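You operate a simulated robot arm through the tools that you are given. There is no shell and no other tool. Be economical: measure what you need, move in short steps, check, and stop when the job is done.

You run a simulated two-armed robot. Do the job below in one go: nothing can be reset, and whatever is moved stays where it is left.

JOB
Cover the crate stack, shut both clips and wind the cover taut.
Fine: draw the cover bar fully out; the pointer ends in the green band; overwinding the clipped cover tears it.

It is judged by the outcome, as a careful person would: the job done as asked, and still so three seconds after it is handed in. It fails if anything else is knocked over, pushed out of place, dropped, spilled or broken. A push-on lid holds only when it is set on centred and level and pressed home; a screw cap is set on level and turned clockwise until tight.

ROBOT AND FRAMES
Two 7-joint arms with two-finger parallel grippers on one trunk, hanging from a carriage that runs on a rail from [4, 2103] to [0, -77] (x, y) and turns from -7.138 to 4.852 rad about z. Base frame: it is fixed where the carriage stands at the start and does not move with it; the origin is on the floor, on the carriage's upright axis, x ahead of it, y to its left, z up; the surface under the hand at the start is at about z = 800. Lengths are in mm, angles in rad, forces in N, time in s.
The left shoulder is at the start at [40, 161, 1188], the right one opposite. With the tool pointing down near the work surface each hand reaches from about 220 to 760 mm from the robot's upright axis, wherever it stands, measured 20 degrees to its own side. Places, roughly: blue clip button [600, 0, 800]; cover bar [400, -500, 900]; cover winder [500, 100, 700]; crate stack [400, -300, 500]; green cover clip [700, 0, 1000]; white clip button [300, 0, 800]; yellow cover clip [200, 0, 1000]. Payload 4.4 kg a hand.
Tool frame (each hand has its own): the origin (TCP) lies between the finger pads and is the grasp point; the fingertips stand 23 mm ahead of it; z points along the fingers, y is the line along which they close. The gripper opens to 94 mm. The fingers are 38 mm wide and 10 mm thick; the gripper's body (54 by 96 mm) begins 39 mm behind the TCP.
Orientation is that of the tool frame in the base frame, as a unit quaternion [x, y, z, w]. With the fingers straight down and closing along the base's y, the tool's x points along the base's -x, its y along +y and its z along -z.

CONTROLS
- The arms move only by the tool send_rows. It takes "left_rows", "right_rows" or both (then of equal length, played together; a hand with none holds still); each is a list that holds one entry, the list of rows, each a list of 7 numbers: the gripper command, from -1 (shut) to 1 (fully open), values between in proportion, then the shift along the tool's x, y, z in mm, then the turn, a rotation vector about the tool's x, y, z in rad. In form: [[[grip, tx, ty, tz, wx, wy, wz], ...]]. A call has 1 to 12 rows; each row is the pose to reach, as a shift and turn from the pose commanded when the call began, along the tool's axes at that moment. Rows are played at 5 a second. More than 50 mm and 0.15 rad between two rows, or a gripper value outside its range, and nothing of the call is played. A pose out of reach is approached as far as the arm can. The call stops where the force on the tool passes 50 N (or 10 N more than at its start, if that is more) or the arm is blocked; 0.2 s more then pass. Each finger travels about 45 mm/s and halts on what it meets, pressing with about 42 N; the grip force reading is that of the motor and also rises with nothing between the fingers. The clock runs only during rows and for 0.2 s after the last one: add rows that repeat a pose to give the fingers time. It gives the time, the measured TCP pose, the force on the tool (base axes), the opening and the grip force at its end, in the units of the frame above (readings bear some noise), with the torque about the TCP (base axes, N m) and any sound that the robot's microphone picked up.
- Cameras (640 x 400 px; columns grow to the right, rows downward): "scene" is now at [209.1, -15.3, 1460.1]; the picture's right is [-0.28, -0.96, 0.00], its down [-0.87, 0.25, -0.42] and it looks along [0.41, -0.12, -0.91] (base axes); focal length 238 px, centre (320, 200). "left" rides on the left gripper at [86, -16, -74] in its tool frame; the picture's right is [0.18, 0.98, 0.00], its down [-0.58, 0.11, -0.81] and it looks along [-0.79, 0.15, 0.59] (tool axes); focal length 243 px, centre (320, 200). "right" rides on the right gripper at [86, 16, -75] in its tool frame; the picture's right is [-0.18, 0.98, 0.00], its down [-0.58, -0.11, -0.81] and it looks along [-0.79, -0.15, 0.59] (tool axes); focal length 243 px, centre (320, 200). There is no depth. A picture from a camera that has moved, and an enlarged one, comes with that camera's place and axes in the base frame and with its lens. The place of the scene camera against the robot may be out by one fixed shift of up to 12 mm in any direction.
- snapshot(camera): a new picture of that camera. The clock stands still meanwhile.
- raise_lower(by): slides the trunk up (or, below 0, down) by that many mm; the arms and the scene camera ride with it, the base frame stays. It gives what a move gives, with no picture.
- drive_base(legs): drives the robot by 1 to 6 legs, each [ahead, left, turn to the left] in mm, mm and rad, along the robot's own axes; the way and the turn of a leg run together, so that a leg with both is an arc; at most 1500 mm and 3.142 rad a leg. The arms and the cameras ride along, it lands a little off, and it stops where it bumps. It keeps to its track: a leg is cut to what the track allows. It gives what a move gives.
- aim_head(pan, tilt): turns the head with the scene camera to pan (to the left, within 1.501 rad either way) and tilt (down, from -0.506 to 1.204), counted from straight ahead of the robot. It gives what a move gives.
- inspect(camera, box): a new picture of the part [left, top, right, bottom] of that camera's present view, enlarged. The clock stands still meanwhile.
- close_job(): hands the job in; it is judged then, once.

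Work in short steps. Places have to be worked out from the pictures, the camera data and where the tool is seen: move nearer, look again, correct. Check each grasp and each placing, and mend what went wrong. You have 120 turns and 92 pictures in all, those below and enlarged ones among them. Open the grippers and draw the arms clear of the work before you hand the job in, unless the task says otherwise; then end with one line.

The tools are called as a command line: name --argument value ..., lists and objects as JSON in quotes. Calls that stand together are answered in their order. send_rows: Moves the arms, as the interface text tells. Its arguments: {"type":"object","properties":{"left_rows":{"type":"array","items":{"type":"array","items":{"type":"array","items":{"type":"number"}}}},"right_rows":{"type":"array","items":{"type":"array","items":{"type":"array","items":{"type":"number"}}}}},"required":[]} The other tools are called the same way: raise_lower (by) slides the trunk up or down; drive_base (legs) drives the base; aim_head (pan, tilt) turns the head that bears the scene camera; snapshot (camera) takes a picture; inspect (camera, box) takes an enlarged picture of a part of a camera's view; close_job () hands the job in.

At the start:

```text
t: 0.0
left_position: [448.5, 223.7, 1125.5]
left_orientation: [0.0, 1.0, 0.0, 0.0]
left_force: [0.5, -0.7, -0.5]
left_wrist_torque: [0.0, 0.01, -0.01]
left_finger_gap: 94.2
left_grip_force: 0.0
right_position: [506.2, -217.6, 1117.0]
right_orientation: [-0.001, 1.0, 0.0, 0.0]
right_force: [0.5, -0.6, 0.2]
right_wrist_torque: [0.01, 0.0, 0.03]
right_finger_gap: 94.0
right_grip_force: 0.1
trunk travel left (down, up): [-325.0, 445.0]
robot x, y, heading: [0.1, 1.7, 0.001]
head pan, tilt: [-0.281, 1.133]
```

scene: 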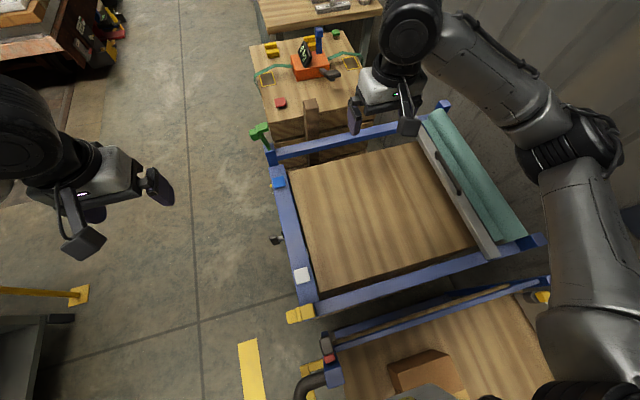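
right: 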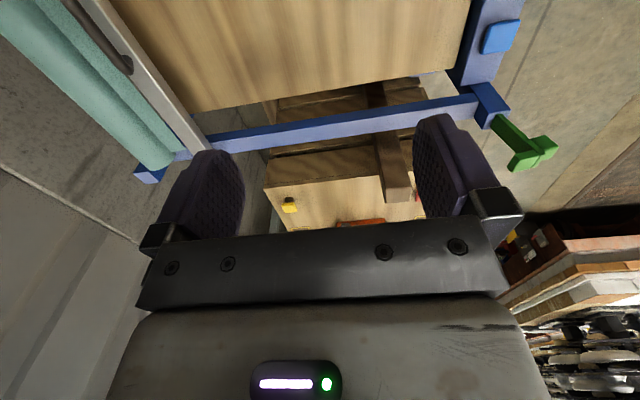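
left: 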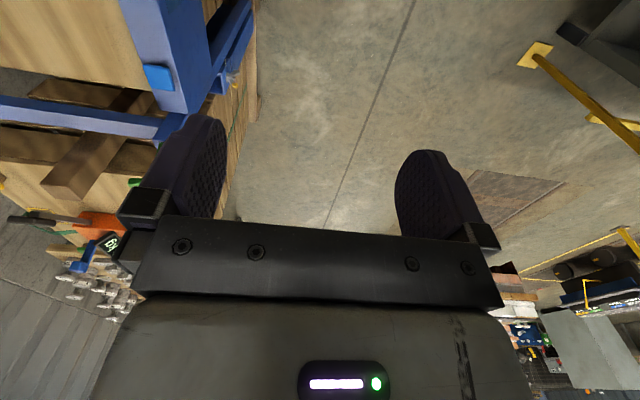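

I'll start by looking closer at the work from the scene camera.

inspect --camera "scene" --box '[230, 90, 390, 190]'

inspect --camera "scene" --box '[240, 220, 400, 320]'

inspect --camera "scene" --box '[390, 90, 550, 270]'

```text
4.00 times, centred on (310, 140) of scene
camera zoom: at [209.1, -15.3, 1460.1], right [-0.28, -0.96, 0.0], down [-0.87, 0.25, -0.42], along [0.41, -0.12, -0.91], focal length 953 px, centre (360, 440)
```

zoom: 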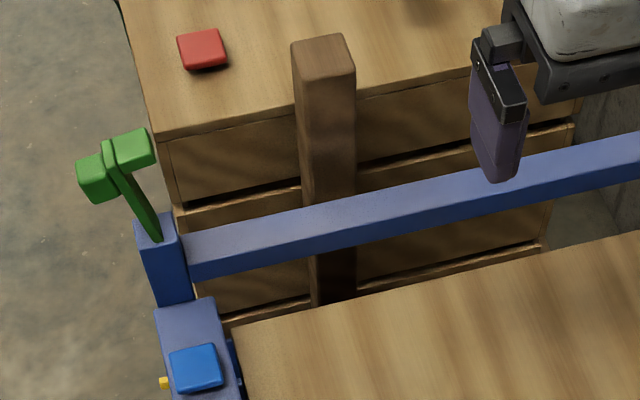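

```text
4.00 times, centred on (320, 270) of scene
camera zoom: at [209.1, -15.3, 1460.1], right [-0.28, -0.96, 0.0], down [-0.87, 0.25, -0.42], along [0.41, -0.12, -0.91], focal length 953 px, centre (320, -80)
```

zoom: 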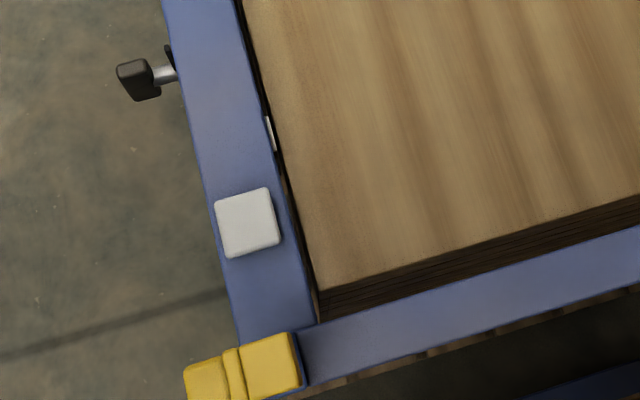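

```text
2.22 times, centred on (470, 180) of scene
camera zoom: at [209.1, -15.3, 1460.1], right [-0.28, -0.96, 0.0], down [-0.87, 0.25, -0.42], along [0.41, -0.12, -0.91], focal length 529 px, centre (-13, 244)
```

zoom: 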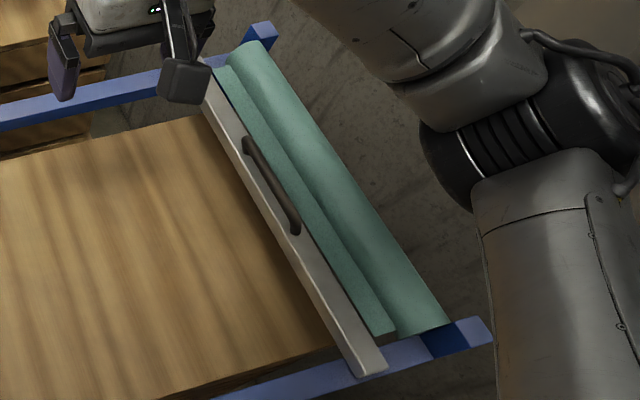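

Handle seems near [440,-445,~900], lying along x, so the default finger orientation fits. I move the right hand above it at z≈1040 and look.

send_rows --right_rows '[[[1, 11, -38, 13, 0, 0, 0], [1, 22, -76, 26, 0, 0, 0], [1, 33, -114, 39, 0, 0, 0], [1, 44, -152, 52, 0, 0, 0], [1, 55, -190, 65, 0, 0, 0], [1, 66, -227, 77, 0, 0, 0], [1, 66, -227, 77, 0, 0, 0]]]'

snapshot --camera "right"

snapshot --camera "scene"

```text
t: 1.6
left_position: [449.2, 223.6, 1126.2]
left_orientation: [0.0, 1.0, 0.0, 0.0]
left_force: [-0.4, -0.5, 0.0]
left_wrist_torque: [0.02, -0.01, -0.02]
left_finger_gap: 93.8
left_grip_force: 0.2
right_position: [440.7, -446.2, 1038.4]
right_orientation: [-0.001, 1.0, 0.0, 0.001]
right_force: [0.1, 0.7, 0.3]
right_wrist_torque: [-0.03, -0.01, 0.0]
right_finger_gap: 93.7
right_grip_force: 0.1
trunk travel left (down, up): [-325.0, 445.0]
robot x, y, heading: [1.5, 1.6, 0.005]
head pan, tilt: [-0.281, 1.133]
```

```text
85 pictures are left
camera right: at [355.1, -431.0, 1111.5], right [0.18, 0.98, 0.0], down [0.58, -0.11, 0.81], along [0.79, -0.15, -0.59], focal length 243 px, centre (320, 200)
```

right: 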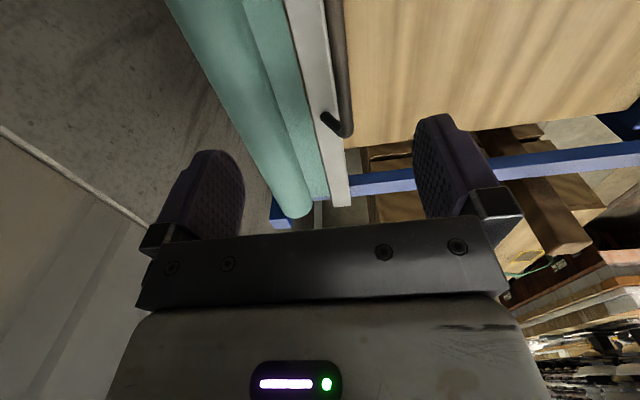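

```text
84 pictures are left
camera scene: at [209.3, -14.9, 1460.2], right [-0.28, -0.96, 0.0], down [-0.87, 0.25, -0.42], along [0.41, -0.12, -0.91], focal length 238 px, centre (320, 200)
```

scene: 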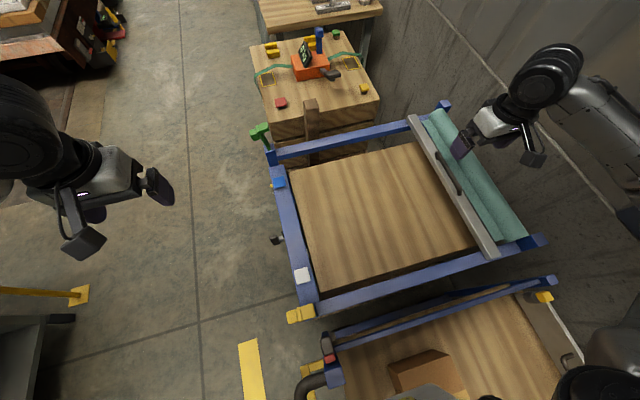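

Triangulating: bar's far end ≈[670,-458,882], handle spans x≈375–505, y≈-442, top ≈910. I narrow the gripper and go down to z≈950 to check.

send_rows --right_rows '[[[0, 0, 4, 30, 0, 0, 0], [0, 0, 4, 60, 0, 0, 0], [0, 0, 4, 88, 0, 0, 0], [0, 0, 4, 88, 0, 0, 0]]]'

snapshot --camera "right"

inspect --camera "scene" --box '[390, 90, 550, 270]'

```text
t: 2.6
left_position: [447.9, 223.0, 1125.4]
left_orientation: [-0.001, 1.0, 0.0, 0.0]
left_force: [0.5, 0.1, 0.2]
left_wrist_torque: [0.0, 0.02, -0.02]
left_finger_gap: 93.9
left_grip_force: 0.0
right_position: [437.9, -442.8, 952.1]
right_orientation: [0.0, 1.0, 0.0, 0.0]
right_force: [0.7, 0.3, 0.5]
right_wrist_torque: [0.0, -0.01, -0.01]
right_finger_gap: 47.0
right_grip_force: 0.0
trunk travel left (down, up): [-325.0, 445.0]
robot x, y, heading: [4.6, 0.0, 0.0]
head pan, tilt: [-0.281, 1.133]
```

```text
83 pictures are left
camera right: at [352.6, -427.9, 1024.4], right [0.18, 0.98, 0.0], down [0.58, -0.11, 0.81], along [0.79, -0.15, -0.59], focal length 243 px, centre (320, 200)
```

right: 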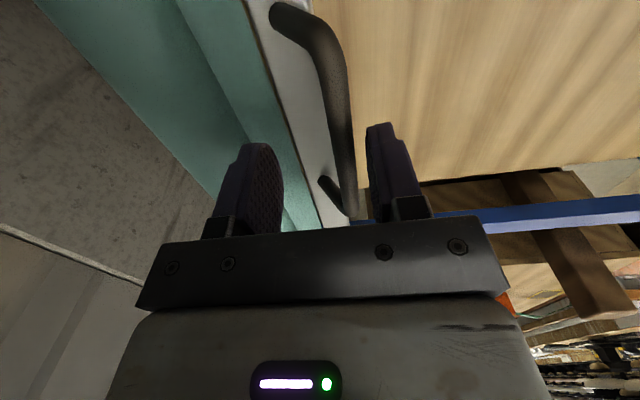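

```text
2.22 times, centred on (470, 180) of scene
camera zoom: at [209.2, -15.4, 1460.1], right [-0.28, -0.96, 0.0], down [-0.87, 0.25, -0.42], along [0.41, -0.12, -0.91], focal length 529 px, centre (-13, 244)
```

zoom: 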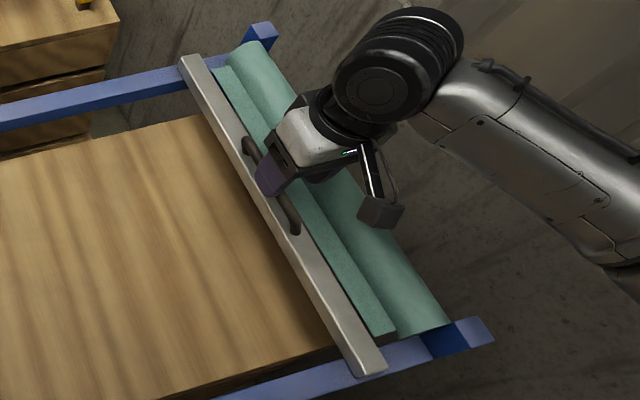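

The handle rail is at about y≈-438, z≈920, between the fingers. I lower to z≈917, and close.

send_rows --right_rows '[[[0, 0, 5, 18, 0, 0, 0], [0, 0, 5, 35, 0, 0, 0], [0, 0, 5, 35, 0, 0, 0], [-1, 0, 5, 35, 0, 0, 0], [-1, 0, 5, 35, 0, 0, 0], [-1, 0, 5, 35, 0, 0, 0], [-1, 0, 5, 35, 0, 0, 0]]]'

snapshot --camera "right"

```text
t: 4.2
left_position: [448.5, 227.7, 1126.2]
left_orientation: [0.0, 1.0, 0.001, 0.0]
left_force: [-0.1, 0.2, -0.3]
left_wrist_torque: [0.01, 0.0, 0.02]
left_finger_gap: 94.1
left_grip_force: 0.0
right_position: [438.9, -431.0, 915.4]
right_orientation: [-0.002, 1.0, 0.003, 0.001]
right_force: [-6.1, 23.2, 15.2]
right_wrist_torque: [-0.18, 0.44, 0.09]
right_finger_gap: 11.5
right_grip_force: 45.2
trunk travel left (down, up): [-325.0, 445.0]
robot x, y, heading: [2.7, 2.3, -0.002]
head pan, tilt: [-0.281, 1.133]
```

```text
81 pictures are left
camera right: at [353.4, -417.1, 988.7], right [0.18, 0.98, 0.01], down [0.58, -0.11, 0.81], along [0.79, -0.14, -0.59], focal length 243 px, centre (320, 200)
```

right: 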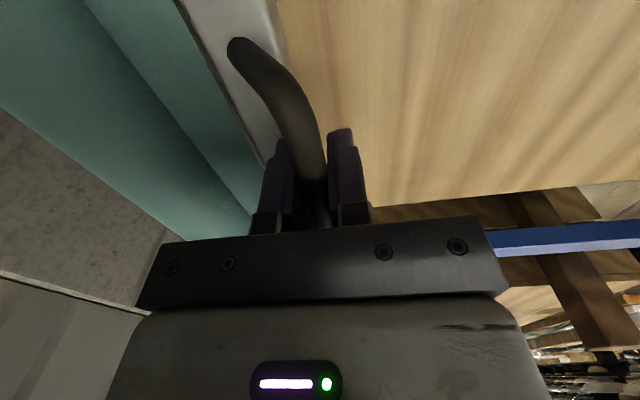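

The handle is grasped (gap 11.5). I draw it toward +y in a first stretch.

send_rows --right_rows '[[[-1, 0, 25, 35, 0, 0, 0], [-1, 0, 45, 35, 0, 0, 0], [-1, 0, 65, 35, 0, 0, 0], [-1, 0, 85, 35, 0, 0, 0], [-1, 0, 105, 35, 0, 0, 0], [-1, 0, 125, 35, 0, 0, 0], [-1, 0, 145, 35, 0, 0, 0]]]'

snapshot --camera "scene"

```text
t: 4.5
left_position: [447.3, 225.2, 1124.7]
left_orientation: [0.0, 1.0, 0.001, 0.0]
left_force: [-0.6, 0.2, -1.0]
left_wrist_torque: [-0.03, 0.0, 0.0]
left_finger_gap: 94.2
left_grip_force: 0.1
right_position: [439.6, -430.5, 912.5]
right_orientation: [-0.001, 1.0, -0.002, 0.005]
right_force: [-5.8, 2.1, 8.5]
right_wrist_torque: [0.13, 0.35, 0.75]
right_finger_gap: 11.8
right_grip_force: 44.7
trunk travel left (down, up): [-325.0, 445.0]
robot x, y, heading: [0.6, -1.3, -0.001]
head pan, tilt: [-0.281, 1.133]
stopped in row 1 (right hand): the force on the tool passed its limit at 84 N (the readings are from after the stop); the commanded pose is now the measured one
```

```text
80 pictures are left
camera scene: at [208.7, -14.4, 1459.8], right [-0.28, -0.96, 0.0], down [-0.87, 0.25, -0.42], along [0.41, -0.12, -0.91], focal length 238 px, centre (320, 200)
```

scene: 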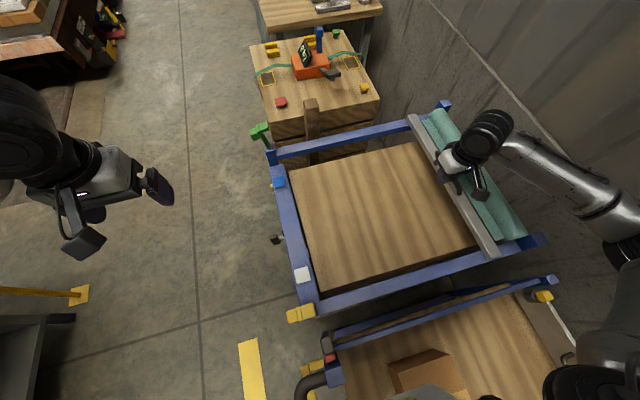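

My mistake: the shift in that call included a downward 35 mm; it was stopped by the force limit and nothing visibly moved. Now pulling purely along y, slightly up to relieve.

send_rows --right_rows '[[[-1, 0, 0, -3, 0, 0, 0], [-1, 0, 6, -3, 0, 0, 0], [-1, 0, 14, -3, 0, 0, 0], [-1, 0, 24, -3, 0, 0, 0], [-1, 0, 36, -3, 0, 0, 0], [-1, 0, 50, -3, 0, 0, 0], [-1, 0, 66, -3, 0, 0, 0], [-1, 0, 82, -3, 0, 0, 0]]]'

snapshot --camera "scene"

```text
t: 6.3
left_position: [447.2, 226.4, 1126.7]
left_orientation: [0.0, 1.0, 0.001, 0.0]
left_force: [-1.0, 0.6, -0.5]
left_wrist_torque: [0.02, 0.0, 0.05]
left_finger_gap: 94.1
left_grip_force: 0.1
right_position: [440.0, -347.0, 914.2]
right_orientation: [0.0, 1.0, -0.002, 0.005]
right_force: [7.2, -0.5, -37.4]
right_wrist_torque: [-0.01, -0.05, 1.29]
right_finger_gap: 11.8
right_grip_force: 44.9
trunk travel left (down, up): [-325.0, 445.0]
robot x, y, heading: [1.8, -4.2, 0.003]
head pan, tilt: [-0.281, 1.133]
```

```text
79 pictures are left
camera scene: at [208.4, -13.9, 1459.9], right [-0.28, -0.96, 0.0], down [-0.87, 0.25, -0.42], along [0.41, -0.12, -0.91], focal length 238 px, centre (320, 200)
```

scene: 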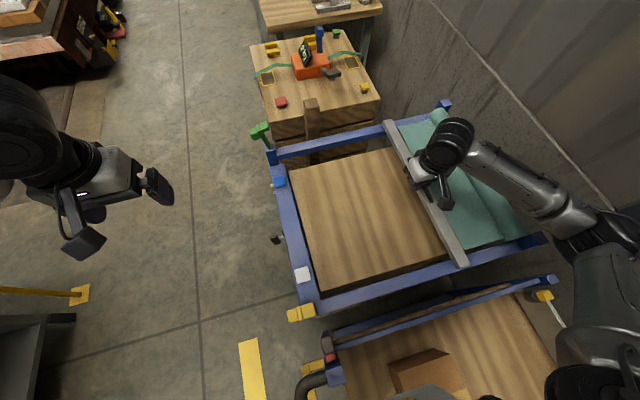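

The bar slides well; vertical load −37 N says I'm lifting, so I ease down 2 mm and go on.

send_rows --right_rows '[[[-1, 0, 0, 2, 0, 0, 0], [-1, 0, 10, 2, 0, 0, 0], [-1, 0, 25, 2, 0, 0, 0], [-1, 0, 43, 2, 0, 0, 0], [-1, 0, 61, 2, 0, 0, 0], [-1, 0, 79, 2, 0, 0, 0], [-1, 0, 97, 2, 0, 0, 0], [-1, 0, 115, 2, 0, 0, 0], [-1, 0, 133, 2, 0, 0, 0], [-1, 0, 151, 2, 0, 0, 0], [-1, 0, 169, 2, 0, 0, 0], [-1, 0, 180, 2, 0, 0, 0]]]'

snapshot --camera "scene"

```text
t: 8.9
left_position: [446.8, 224.1, 1125.9]
left_orientation: [0.0, 1.0, 0.001, 0.0]
left_force: [0.0, -0.1, 0.5]
left_wrist_torque: [-0.02, 0.03, -0.01]
left_finger_gap: 94.0
left_grip_force: 0.0
right_position: [440.2, -170.7, 915.1]
right_orientation: [0.0, 1.0, -0.002, 0.005]
right_force: [-14.9, -0.8, 27.2]
right_wrist_torque: [0.02, -0.38, 0.78]
right_finger_gap: 11.8
right_grip_force: 45.2
trunk travel left (down, up): [-325.0, 445.0]
robot x, y, heading: [-1.9, 0.6, 0.003]
head pan, tilt: [-0.281, 1.133]
```

```text
78 pictures are left
camera scene: at [208.4, -15.6, 1460.2], right [-0.28, -0.96, 0.0], down [-0.87, 0.25, -0.42], along [0.41, -0.12, -0.91], focal length 238 px, centre (320, 200)
```

scene: 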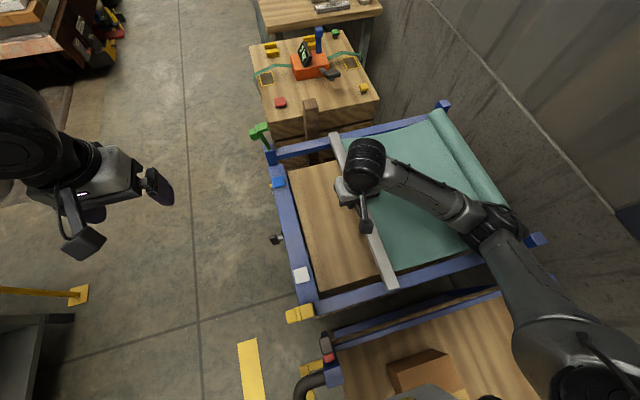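

Good. Continue another ~120 mm toward the front end.

send_rows --right_rows '[[[-1, 0, 0, -1, 0, 0, 0], [-1, 0, 10, -1, 0, 0, 0], [-1, 0, 22, -1, 0, 0, 0], [-1, 0, 35, -1, 0, 0, 0], [-1, 0, 48, -1, 0, 0, 0], [-1, 0, 61, -1, 0, 0, 0], [-1, 0, 74, -1, 0, 0, 0], [-1, 0, 87, -1, 0, 0, 0], [-1, 0, 98, -1, 0, 0, 0], [-1, 0, 108, -1, 0, 0, 0], [-1, 0, 116, -1, 0, 0, 0], [-1, 0, 120, -1, 0, 0, 0]]]'

snapshot --camera "scene"

snapshot --camera "right"

```text
t: 11.5
left_position: [448.7, 223.4, 1125.7]
left_orientation: [0.0, 1.0, 0.001, 0.0]
left_force: [-0.4, 0.0, -0.3]
left_wrist_torque: [0.01, 0.01, -0.05]
left_finger_gap: 94.2
left_grip_force: 0.2
right_position: [439.9, -51.5, 914.0]
right_orientation: [0.0, 1.0, -0.003, 0.007]
right_force: [-6.2, -2.2, 30.1]
right_wrist_torque: [0.0, 0.36, 1.02]
right_finger_gap: 11.9
right_grip_force: 45.1
trunk travel left (down, up): [-325.0, 445.0]
robot x, y, heading: [3.3, 0.8, 0.0]
head pan, tilt: [-0.281, 1.133]
```

```text
77 pictures are left
camera scene: at [209.4, -15.5, 1460.3], right [-0.28, -0.96, 0.0], down [-0.87, 0.25, -0.43], along [0.41, -0.12, -0.91], focal length 238 px, centre (320, 200)
```

scene: 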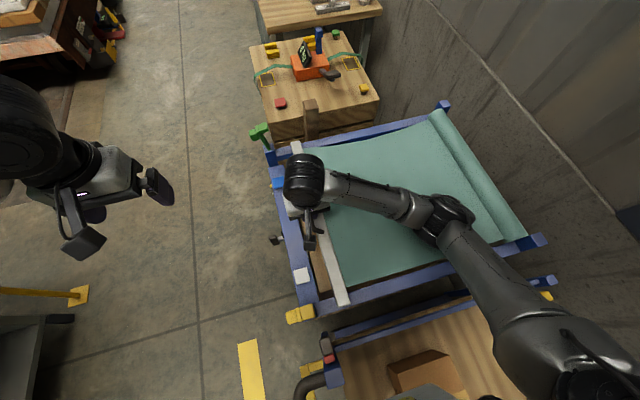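

```text
76 pictures are left
camera right: at [354.6, -35.7, 985.9], right [0.18, 0.98, 0.0], down [0.57, -0.1, 0.81], along [0.8, -0.15, -0.58], focal length 243 px, centre (320, 200)
```

right: 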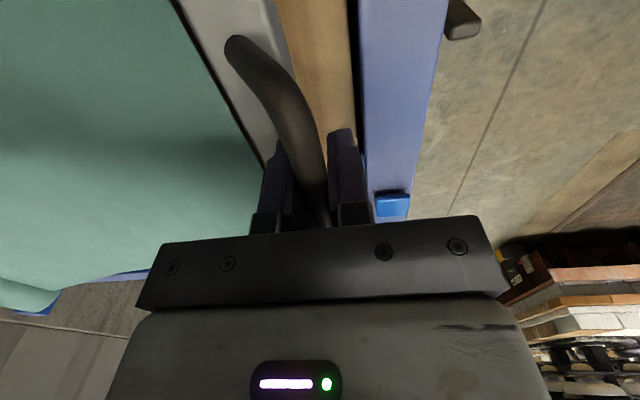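

About 60–70 mm left to the posts. I pull on gently until a stop is felt.

send_rows --right_rows '[[[-1, 0, 6, -1, 0, 0, 0], [-1, 0, 12, -1, 0, 0, 0], [-1, 0, 18, -1, 0, 0, 0], [-1, 0, 24, -1, 0, 0, 0], [-1, 0, 30, -1, 0, 0, 0], [-1, 0, 36, -1, 0, 0, 0], [-1, 0, 42, -1, 0, 0, 0], [-1, 0, 48, -1, 0, 0, 0], [-1, 0, 54, -1, 0, 0, 0], [-1, 0, 60, -1, 0, 0, 0], [-1, 0, 66, -1, 0, 0, 0], [-1, 0, 72, -1, 0, 0, 0]]]'

snapshot --camera "scene"

```text
t: 13.1
left_position: [447.8, 218.3, 1124.3]
left_orientation: [0.001, 1.0, -0.001, 0.0]
left_force: [-0.1, 0.4, -0.7]
left_wrist_torque: [0.01, -0.02, -0.01]
left_finger_gap: 94.4
left_grip_force: 0.0
right_position: [440.4, -21.1, 913.6]
right_orientation: [0.002, 1.0, -0.011, 0.004]
right_force: [-9.8, -23.6, 13.5]
right_wrist_torque: [0.06, 0.15, 1.64]
right_finger_gap: 11.9
right_grip_force: 45.0
trunk travel left (down, up): [-325.0, 445.0]
robot x, y, heading: [4.0, 1.2, -0.004]
head pan, tilt: [-0.281, 1.133]
stopped in row 7 (right hand): the force on the tool passed its limit at 54 N (the readings are from after the stop); the commanded pose is now the measured one
```

```text
75 pictures are left
camera scene: at [208.1, -19.5, 1459.7], right [-0.28, -0.96, 0.0], down [-0.87, 0.25, -0.42], along [0.41, -0.12, -0.91], focal length 238 px, centre (320, 200)
```

scene: 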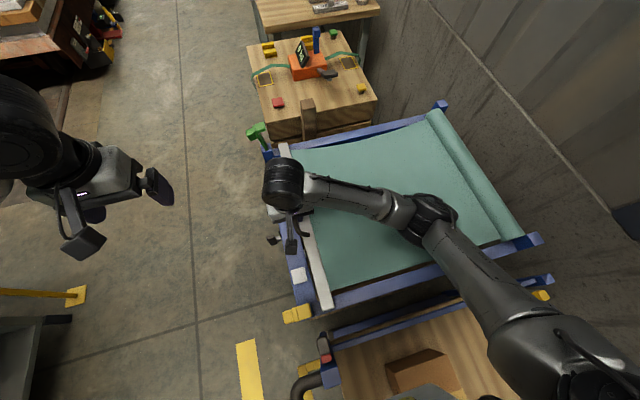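

It stopped at handle y≈−21. I look at both ends to check whether the bar is at its end stop.

inspect --camera "scene" --box '[230, 110, 350, 185]'

inspect --camera "scene" --box '[250, 245, 370, 335]'

snapshot --camera "right"

```text
5.33 times, centred on (290, 148) of scene
camera zoom: at [208.1, -19.5, 1459.7], right [-0.28, -0.96, 0.0], down [-0.87, 0.25, -0.42], along [0.41, -0.12, -0.91], focal length 1271 px, centre (480, 480)
```

zoom: 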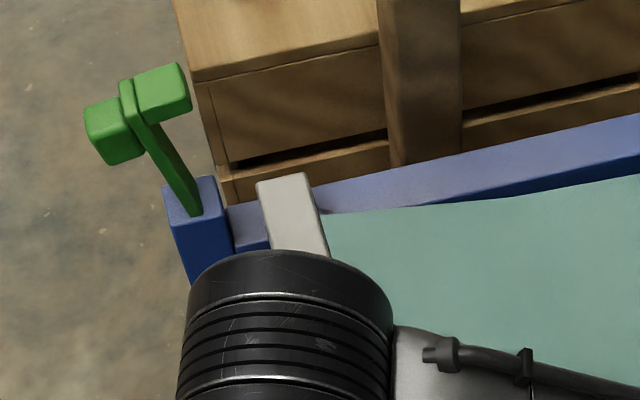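

```text
4.44 times, centred on (310, 290) of scene
camera zoom: at [208.1, -19.5, 1459.7], right [-0.28, -0.96, 0.0], down [-0.87, 0.25, -0.42], along [0.41, -0.12, -0.91], focal length 1059 px, centre (364, -200)
```

zoom: 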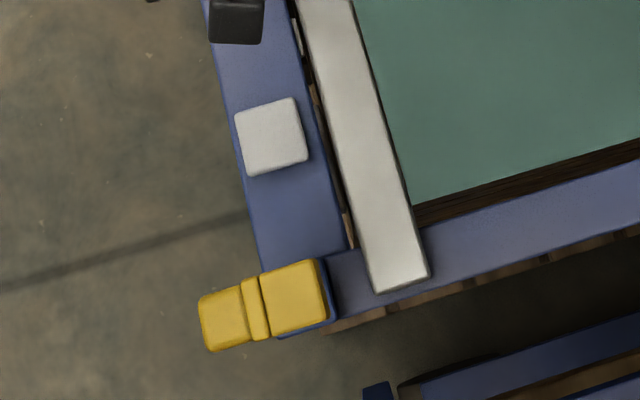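

```text
72 pictures are left
camera right: at [354.9, -4.3, 985.6], right [0.19, 0.98, -0.02], down [0.57, -0.09, 0.81], along [0.8, -0.16, -0.58], focal length 243 px, centre (320, 200)
```

right: 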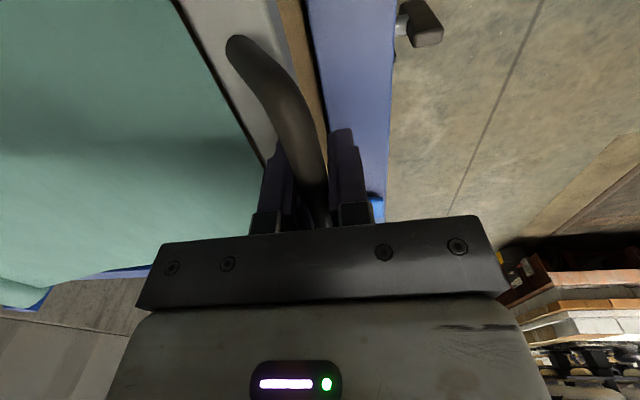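

There is still ~25 mm between bar and posts; perhaps it snagged. I try pulling a bit more, slowly.

send_rows --right_rows '[[[-1, 0, 0, 0, 0, 0, 0], [-1, 0, 3, 0, 0, 0, 0], [-1, 0, 6, 0, 0, 0, 0], [-1, 0, 9, 0, 0, 0, 0], [-1, 0, 12, 0, 0, 0, 0], [-1, 0, 15, 0, 0, 0, 0], [-1, 0, 18, 0, 0, 0, 0], [-1, 0, 21, 0, 0, 0, 0], [-1, 0, 24, 0, 0, 0, 0]]]'

```text
t: 13.8
left_position: [448.6, 217.0, 1123.4]
left_orientation: [0.002, 1.0, -0.002, -0.001]
left_force: [-0.2, -0.7, 0.4]
left_wrist_torque: [0.01, -0.03, -0.01]
left_finger_gap: 94.1
left_grip_force: 0.0
right_position: [440.9, -20.9, 914.0]
right_orientation: [0.003, 1.0, -0.014, 0.004]
right_force: [-11.3, -26.6, 11.7]
right_wrist_torque: [0.08, 0.32, 1.6]
right_finger_gap: 11.7
right_grip_force: 45.8
trunk travel left (down, up): [-325.0, 445.0]
robot x, y, heading: [-0.4, -2.1, -0.004]
head pan, tilt: [-0.281, 1.133]
stopped in row 3 (right hand): the force on the tool passed its limit at 52 N (the readings are from after the stop); the commanded pose is now the measured one
```

It's a firm stop, so −21 is the bar's full travel. I release the handle, rise, and check that the bar stays out.

send_rows --right_rows '[[[0, 0, 0, 0, 0, 0, 0], [0, 0, 0, 0, 0, 0, 0], [0, 0, 0, 0, 0, 0, 0], [0, 0, 0, -40, 0, 0, 0], [0, 0, 0, -80, 0, 0, 0], [0, 0, -40, -110, 0, 0, 0], [0, 0, -85, -130, 0, 0, 0], [0, 0, -130, -150, 0, 0, 0], [0, 0, -175, -170, 0, 0, 0], [0, 0, -220, -180, 0, 0, 0]]]'

snapshot --camera "scene"

```text
t: 16.0
left_position: [448.9, 221.1, 1124.6]
left_orientation: [0.0, 1.0, 0.0, 0.0]
left_force: [-0.2, 0.3, -0.5]
left_wrist_torque: [0.03, -0.04, -0.01]
left_finger_gap: 93.8
left_grip_force: 0.0
right_position: [437.7, -231.3, 1098.6]
right_orientation: [0.003, 1.0, -0.01, 0.005]
right_force: [0.5, -0.9, -0.2]
right_wrist_torque: [0.01, 0.03, 0.04]
right_finger_gap: 47.0
right_grip_force: 0.1
trunk travel left (down, up): [-325.0, 445.0]
robot x, y, heading: [-0.3, -5.4, 0.0]
head pan, tilt: [-0.281, 1.133]
```

```text
71 pictures are left
camera scene: at [208.7, -17.4, 1460.0], right [-0.28, -0.96, 0.0], down [-0.87, 0.25, -0.42], along [0.41, -0.12, -0.91], focal length 238 px, centre (320, 200)
```

scene: 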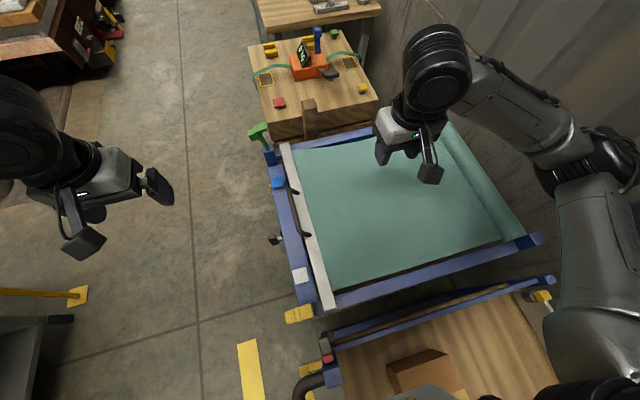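

The bar stays out. I look at the front beam from the left wrist camera.

inspect --camera "left" --box '[80, 0, 280, 125]'

inspect --camera "scene" --box '[230, 110, 350, 320]'

```text
3.20 times, centred on (180, 62) of left
camera zoom: at [361.8, 204.6, 1201.4], right [-0.18, 0.98, 0.0], down [0.58, 0.11, 0.81], along [0.79, 0.15, -0.59], focal length 776 px, centre (768, 640)
```

zoom: 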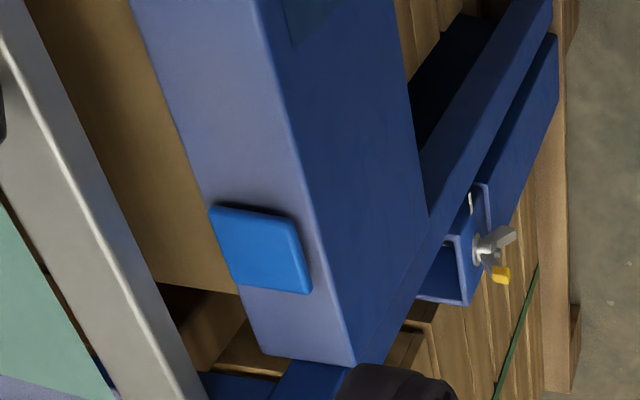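

```text
1.90 times, centred on (290, 215) of scene
camera zoom: at [208.7, -17.4, 1460.0], right [-0.28, -0.96, 0.0], down [-0.87, 0.25, -0.42], along [0.41, -0.12, -0.91], focal length 454 px, centre (377, 171)
```

zoom: 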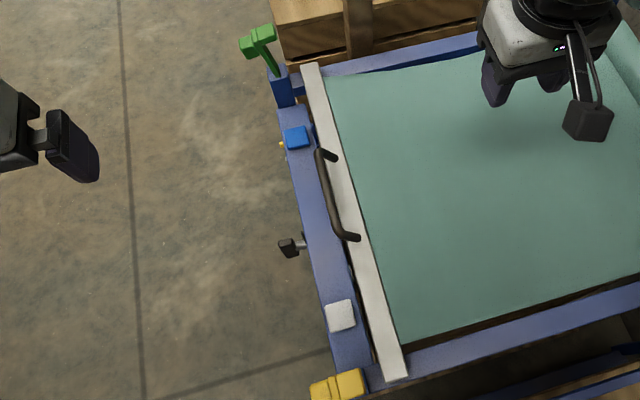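

I want to see the front face and check the space on the left before driving; I turn the head left.

aim_head --pan 0.9 --tilt 0.8

snapshot --camera "scene"

```text
t: 17.4
left_position: [449.0, 221.9, 1126.4]
left_orientation: [0.0, 1.0, 0.0, 0.0]
left_force: [1.0, -0.5, -0.2]
left_wrist_torque: [0.03, -0.03, -0.02]
left_finger_gap: 94.1
left_grip_force: 0.0
right_position: [438.4, -229.4, 1097.8]
right_orientation: [0.002, 1.0, -0.008, 0.006]
right_force: [-0.1, 0.4, 0.6]
right_wrist_torque: [-0.01, -0.02, 0.0]
right_finger_gap: 46.9
right_grip_force: 0.0
trunk travel left (down, up): [-325.0, 445.0]
robot x, y, heading: [-2.2, 0.3, 0.001]
head pan, tilt: [0.901, 0.799]
```

```text
68 pictures are left
camera scene: at [200.9, 63.5, 1483.9], right [0.78, -0.62, 0.0], down [-0.45, -0.56, -0.7], along [0.43, 0.54, -0.72], focal length 238 px, centre (320, 200)
```

scene: 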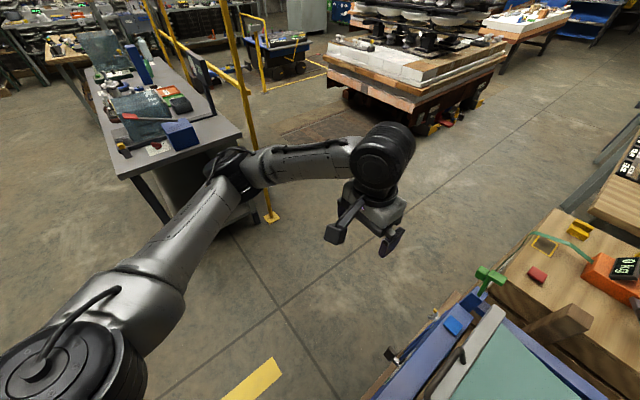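

Space to the left is clear up to y≈900. I raise the trunk a little for clearance, then drive left 350 and turn right 0.7.

raise_lower --by 60

drive_base --legs '[[0, 350, 0], [0, 0, -0.7]]'

aim_head --pan 0.0 --tilt 1.0

snapshot --camera "scene"

```text
t: 18.4
left_position: [449.2, 221.2, 1185.1]
left_orientation: [0.001, 1.0, 0.0, 0.0]
left_force: [-0.3, -0.3, 0.7]
left_wrist_torque: [0.0, 0.0, 0.02]
left_finger_gap: 93.9
left_grip_force: 0.1
right_position: [437.5, -229.2, 1156.9]
right_orientation: [0.003, 1.0, -0.009, 0.005]
right_force: [0.7, 0.1, -0.1]
right_wrist_torque: [0.02, 0.02, 0.02]
right_finger_gap: 46.9
right_grip_force: 0.2
trunk travel left (down, up): [-385.0, 385.0]
robot x, y, heading: [-1.7, -2.9, -0.006]
head pan, tilt: [0.901, 0.799]
```

```text
t: 22.5
left_position: [487.4, 226.9, 1184.5]
left_orientation: [0.344, 0.939, -0.001, 0.0]
left_force: [0.9, -0.4, -0.8]
left_wrist_torque: [-0.04, 0.0, -0.02]
left_finger_gap: 94.2
left_grip_force: 0.1
right_position: [187.2, -110.7, 1157.1]
right_orientation: [0.347, 0.938, -0.011, 0.002]
right_force: [-0.4, 0.1, 0.5]
right_wrist_torque: [0.01, 0.01, 0.01]
right_finger_gap: 47.1
right_grip_force: 0.0
trunk travel left (down, up): [-385.0, 385.0]
robot x, y, heading: [2.3, 344.8, -0.703]
head pan, tilt: [0.901, 0.799]
```

```text
t: 23.7
left_position: [487.2, 227.5, 1185.4]
left_orientation: [0.345, 0.938, 0.0, 0.001]
left_force: [-0.4, 0.6, -0.3]
left_wrist_torque: [0.0, 0.01, -0.04]
left_finger_gap: 94.2
left_grip_force: 0.1
right_position: [187.6, -110.0, 1157.2]
right_orientation: [0.347, 0.938, -0.011, 0.002]
right_force: [-0.4, 0.2, -0.3]
right_wrist_torque: [-0.02, -0.01, 0.01]
right_finger_gap: 47.2
right_grip_force: 0.0
trunk travel left (down, up): [-385.0, 385.0]
robot x, y, heading: [2.8, 350.5, -0.706]
head pan, tilt: [0.0, 1.0]
```

```text
67 pictures are left
camera scene: at [166.3, 199.8, 1528.8], right [-0.65, -0.76, 0.0], down [-0.64, 0.54, -0.54], along [0.41, -0.35, -0.84], focal length 238 px, centre (320, 200)
```

scene: 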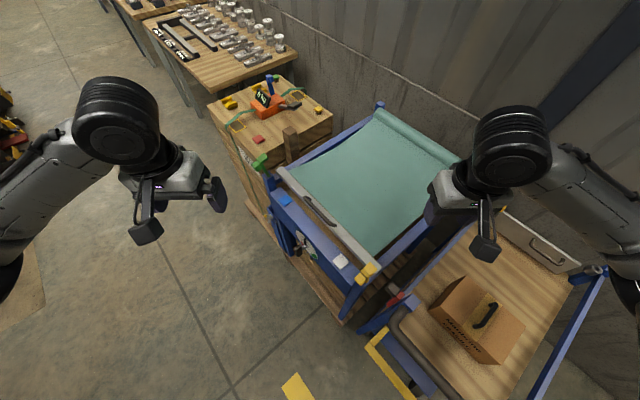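

Now the front face is visible; I zoom on the winder and the clips.

inspect --camera "scene" --box '[240, 180, 400, 330]'

inspect --camera "scene" --box '[275, 215, 345, 275]'

inspect --camera "scene" --box '[240, 130, 310, 200]'

```text
2.67 times, centred on (320, 255) of scene
camera zoom: at [166.3, 199.8, 1528.8], right [-0.65, -0.76, 0.0], down [-0.64, 0.54, -0.54], along [0.41, -0.35, -0.84], focal length 635 px, centre (320, 53)
```

zoom: 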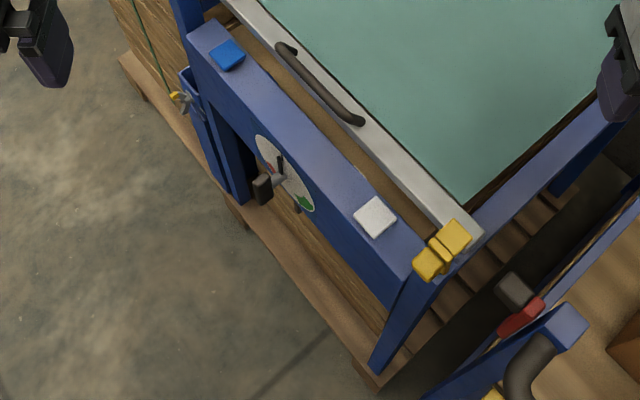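

```text
6.67 times, centred on (310, 245) of scene
camera zoom: at [166.3, 199.8, 1528.8], right [-0.65, -0.76, 0.0], down [-0.64, 0.54, -0.54], along [0.41, -0.35, -0.84], focal length 1588 px, centre (387, -100)
```

zoom: 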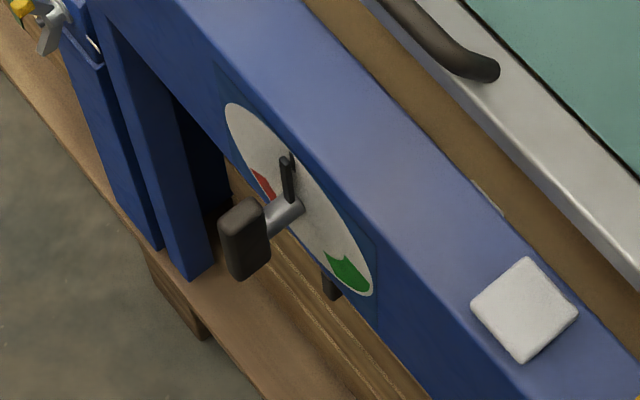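

```text
5.71 times, centred on (275, 165) of scene
camera zoom: at [166.3, 199.8, 1528.8], right [-0.65, -0.76, 0.0], down [-0.64, 0.54, -0.54], along [0.41, -0.35, -0.84], focal length 1361 px, centre (577, 400)
```

zoom: 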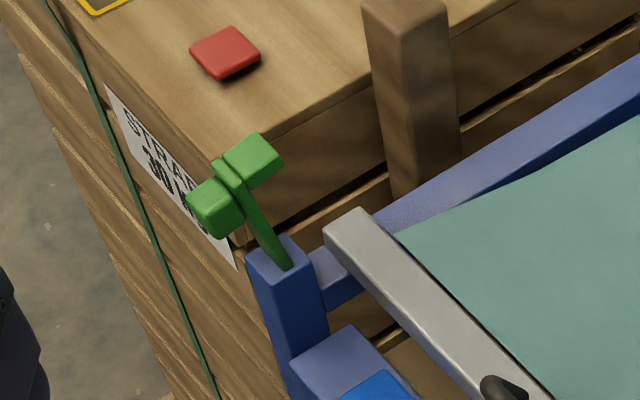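

White button ≈[307,5,828], yellow clip head ≈[216,20,968], dial pointer at 12 o'clock, green at about 4 o'clock, red at about 9. I bring the right hand in front of the white button, yawed so its camera looks toward −y, fingers shut.

send_rows --right_rows '[[[0, 4, 36, 0, 0, 0, 0.145], [-0.5, 8, 72, 0, 0, 0, 0.29], [-1, 13, 108, 0, 0, 0, 0.435], [-1, 17, 144, 10, 0, 0, 0.58], [-1, 22, 180, 35, 0, 0, 0.725], [-1, 26, 215, 67, 0, 0, 0.865], [-1, 26, 215, 67, 0, 0, 0.865]]]'

snapshot --camera "right"

snapshot --camera "scene"

```text
t: 25.3
left_position: [487.3, 227.3, 1185.7]
left_orientation: [0.344, 0.939, 0.0, 0.0]
left_force: [0.3, 0.9, -0.5]
left_wrist_torque: [0.01, -0.02, 0.05]
left_finger_gap: 94.0
left_grip_force: 0.0
right_position: [306.8, 67.0, 1087.5]
right_orientation: [0.709, 0.705, -0.009, 0.006]
right_force: [0.4, -0.1, -0.1]
right_wrist_torque: [0.04, 0.02, -0.03]
right_finger_gap: 0.0
right_grip_force: 42.2
trunk travel left (down, up): [-385.0, 385.0]
robot x, y, heading: [-2.4, 344.0, -0.703]
head pan, tilt: [0.0, 1.0]
```

```text
63 pictures are left
camera right: at [324.9, 154.3, 1158.1], right [0.98, -0.19, 0.0], down [-0.11, -0.56, 0.82], along [-0.15, -0.8, -0.57], focal length 243 px, centre (320, 200)
```

right: 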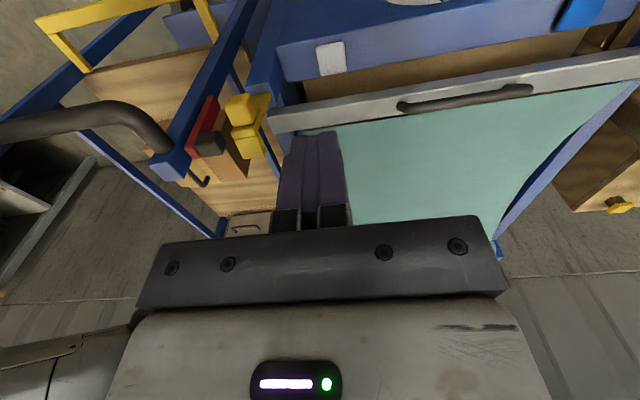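

```text
62 pictures are left
camera scene: at [166.2, 199.4, 1528.8], right [-0.65, -0.76, 0.0], down [-0.64, 0.55, -0.54], along [0.41, -0.35, -0.84], focal length 238 px, centre (320, 200)
```

scene: 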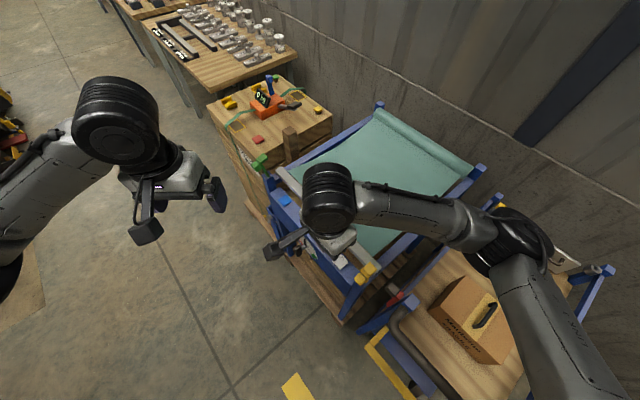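

White button is at about [311,3,828]. I tilt and descend to ~50 mm from it.

send_rows --right_rows '[[[-1, -6, 1, 40, 0, -0.08, 0], [-1, -12, 2, 80, 0, -0.16, 0], [-1, -20, 3, 120, 0, -0.24, 0], [-1, -26, 4, 158, 0, -0.32, 0], [-1, -32, 4, 192, 0, -0.4, 0], [-1, -32, 4, 192, 0, -0.4, 0]]]'

snapshot --camera "right"

```text
t: 26.7
left_position: [489.5, 221.0, 1189.2]
left_orientation: [0.344, 0.939, -0.002, 0.002]
left_force: [0.0, 0.5, 0.5]
left_wrist_torque: [-0.03, 0.0, 0.02]
left_finger_gap: 93.8
left_grip_force: 0.2
right_position: [315.6, 21.6, 903.6]
right_orientation: [0.692, 0.689, -0.149, 0.153]
right_force: [-0.4, 1.1, -0.2]
right_wrist_torque: [-0.01, 0.01, -0.02]
right_finger_gap: 0.0
right_grip_force: 41.6
trunk travel left (down, up): [-385.0, 385.0]
robot x, y, heading: [2.8, 344.6, -0.705]
head pan, tilt: [0.0, 1.0]
```

```text
61 pictures are left
camera right: at [333.0, 130.7, 932.9], right [0.98, -0.17, 0.08], down [-0.12, -0.19, 0.97], along [-0.15, -0.97, -0.21], focal length 243 px, centre (320, 200)
```

right: 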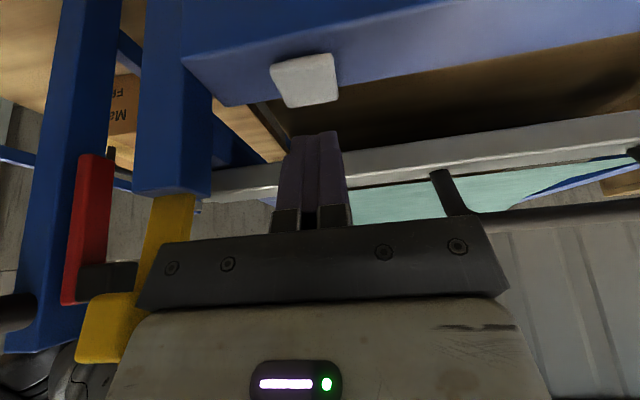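

Let it settle by a short correction toward the button before pressing.

send_rows --right_rows '[[[-1, 0, 0, 0, 0, 0, 0], [-1, 0, 0, 0, 0, 0, 0]]]'

```text
t: 27.3
left_position: [490.0, 221.3, 1188.5]
left_orientation: [0.344, 0.939, -0.003, 0.002]
left_force: [0.8, -0.1, -0.2]
left_wrist_torque: [0.02, 0.01, -0.03]
left_finger_gap: 94.0
left_grip_force: 0.0
right_position: [315.5, 22.5, 901.2]
right_orientation: [0.692, 0.689, -0.15, 0.153]
right_force: [0.0, -0.4, -0.2]
right_wrist_torque: [-0.02, 0.02, 0.03]
right_finger_gap: 0.0
right_grip_force: 42.1
trunk travel left (down, up): [-385.0, 385.0]
robot x, y, heading: [5.3, 347.3, -0.704]
head pan, tilt: [0.0, 1.0]
```

Offset remains but is known. From the measured pose, the tip needs about (tx 14, ty −4, tz 53), then a gentle press.

send_rows --right_rows '[[[-1, 5, -2, 20, 0, 0, 0], [-1, 10, -4, 38, 0, 0, 0], [-1, 14, -4, 48, 0, 0, 0], [-1, 15, -4, 52, 0, 0, 0], [-1, 16, -4, 55, 0, 0, 0], [-1, 17, -4, 58, 0, 0, 0], [-1, 18, -4, 61, 0, 0, 0], [-1, 19, -4, 64, 0, 0, 0]]]'

snapshot --camera "right"

```text
t: 29.3
left_position: [485.2, 198.6, 1187.5]
left_orientation: [0.348, 0.938, -0.011, 0.003]
left_force: [-0.4, -0.9, 0.5]
left_wrist_torque: [0.11, -0.05, 0.01]
left_finger_gap: 94.0
left_grip_force: 0.1
right_position: [341.4, -60.9, 908.4]
right_orientation: [0.707, 0.656, -0.14, 0.225]
right_force: [0.2, 1.6, 0.5]
right_wrist_torque: [-0.01, -0.02, 0.0]
right_finger_gap: 0.0
right_grip_force: 42.1
trunk travel left (down, up): [-385.0, 385.0]
robot x, y, heading: [2.8, 345.1, -0.705]
head pan, tilt: [0.0, 1.0]
stopped in row 8 (right hand): the arm was blocked; the commanded pose is now the measured one
```

```text
60 pictures are left
camera right: at [359.9, 49.2, 930.2], right [0.95, -0.2, 0.22], down [-0.24, -0.09, 0.97], along [-0.17, -0.98, -0.14], focal length 243 px, centre (320, 200)
```

right: 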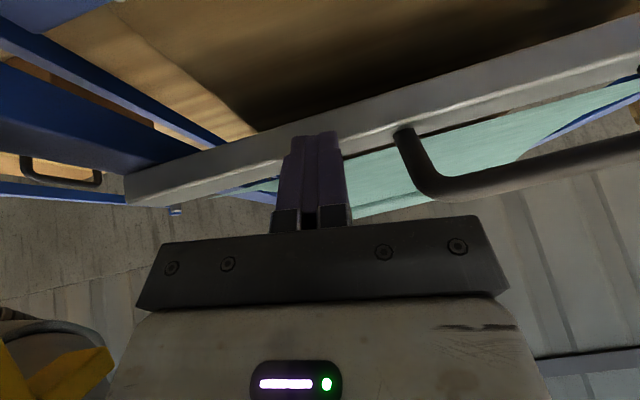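

The hand strayed to [341,−61,908] and the arm is blocked — something along the arm is touching or at its limit. I look from the scene camera.

snapshot --camera "scene"

inspect --camera "scene" --box '[270, 180, 430, 330]'

```text
59 pictures are left
camera scene: at [164.4, 180.0, 1530.9], right [-0.65, -0.76, 0.02], down [-0.64, 0.54, -0.55], along [0.41, -0.37, -0.83], focal length 238 px, centre (320, 200)
```

scene: 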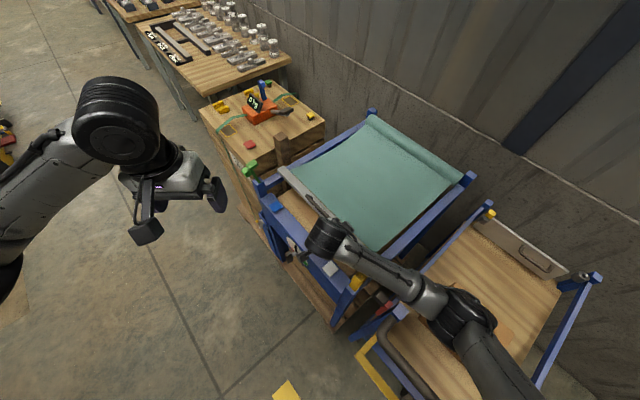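

```text
2.67 times, centred on (350, 255) of scene
camera zoom: at [164.4, 180.0, 1530.9], right [-0.65, -0.76, 0.02], down [-0.64, 0.54, -0.55], along [0.41, -0.37, -0.83], focal length 635 px, centre (240, 53)
```

zoom: 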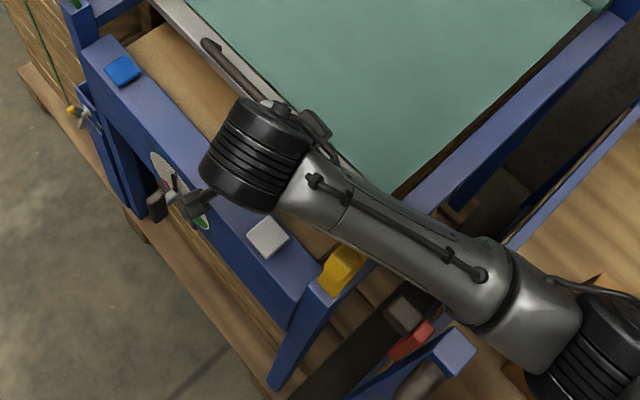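

My right forearm was low over the yellow clip and the neighbouring table, and the fingers pushed the bar back a bit. I lift everything straight up with the trunk first.

raise_lower --by 200

snapshot --camera "scene"

```text
t: 31.5
left_position: [485.7, 225.2, 1385.1]
left_orientation: [0.345, 0.939, 0.0, 0.0]
left_force: [-0.4, 0.8, 0.1]
left_wrist_torque: [0.0, -0.04, 0.01]
left_finger_gap: 94.2
left_grip_force: 0.1
right_position: [339.0, -15.7, 1087.5]
right_orientation: [0.702, 0.668, -0.134, 0.207]
right_force: [0.0, 0.2, -0.3]
right_wrist_torque: [0.04, 0.01, -0.01]
right_finger_gap: 0.0
right_grip_force: 41.6
trunk travel left (down, up): [-585.0, 185.0]
robot x, y, heading: [-2.1, 345.3, -0.709]
head pan, tilt: [0.0, 1.0]
```

```text
57 pictures are left
camera scene: at [166.0, 199.0, 1728.7], right [-0.65, -0.76, 0.0], down [-0.64, 0.55, -0.54], along [0.41, -0.35, -0.84], focal length 238 px, centre (320, 200)
```

scene: 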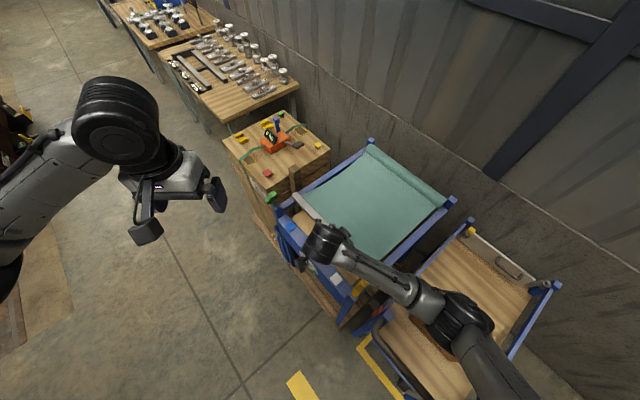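

Contact is released (trunk sprang back). I move the right hand up and back to see what's underneath.

send_rows --right_rows '[[[-1, -16, -3, -35, 0, 0, 0], [-1, -40, -15, -60, 0, 0.05, 0], [-1, -72, -40, -85, 0, 0.1, 0], [-1, -104, -64, -110, 0, 0.2, 0], [-1, -136, -88, -125, 0, 0.3, 0], [-1, -168, -105, -135, 0, 0.4, 0], [-1, -195, -119, -140, 0, 0.45, 0]]]'

snapshot --camera "scene"

```text
t: 33.1
left_position: [486.6, 225.8, 1386.0]
left_orientation: [0.345, 0.938, 0.0, 0.0]
left_force: [0.5, -0.3, -0.1]
left_wrist_torque: [0.0, -0.02, 0.01]
left_finger_gap: 93.9
left_grip_force: 0.0
right_position: [197.8, -120.9, 1288.8]
right_orientation: [0.715, 0.697, 0.026, 0.051]
right_force: [-0.4, -0.1, 0.7]
right_wrist_torque: [-0.01, -0.01, -0.02]
right_finger_gap: 0.2
right_grip_force: 42.4
trunk travel left (down, up): [-585.0, 185.0]
robot x, y, heading: [1.8, 352.5, -0.707]
head pan, tilt: [0.0, 1.0]
```

```text
56 pictures are left
camera scene: at [166.0, 198.9, 1728.7], right [-0.65, -0.76, 0.0], down [-0.64, 0.55, -0.54], along [0.41, -0.35, -0.84], focal length 238 px, centre (320, 200)
```

scene: 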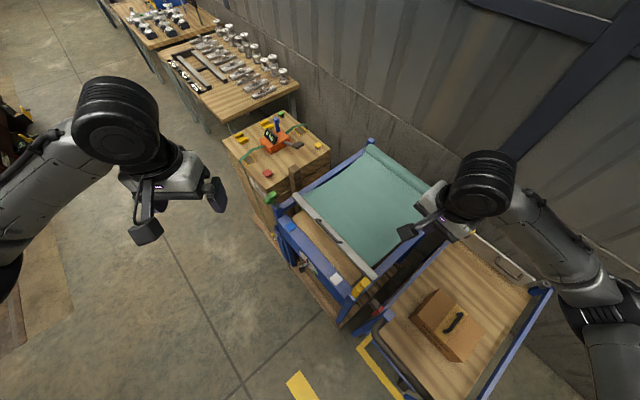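

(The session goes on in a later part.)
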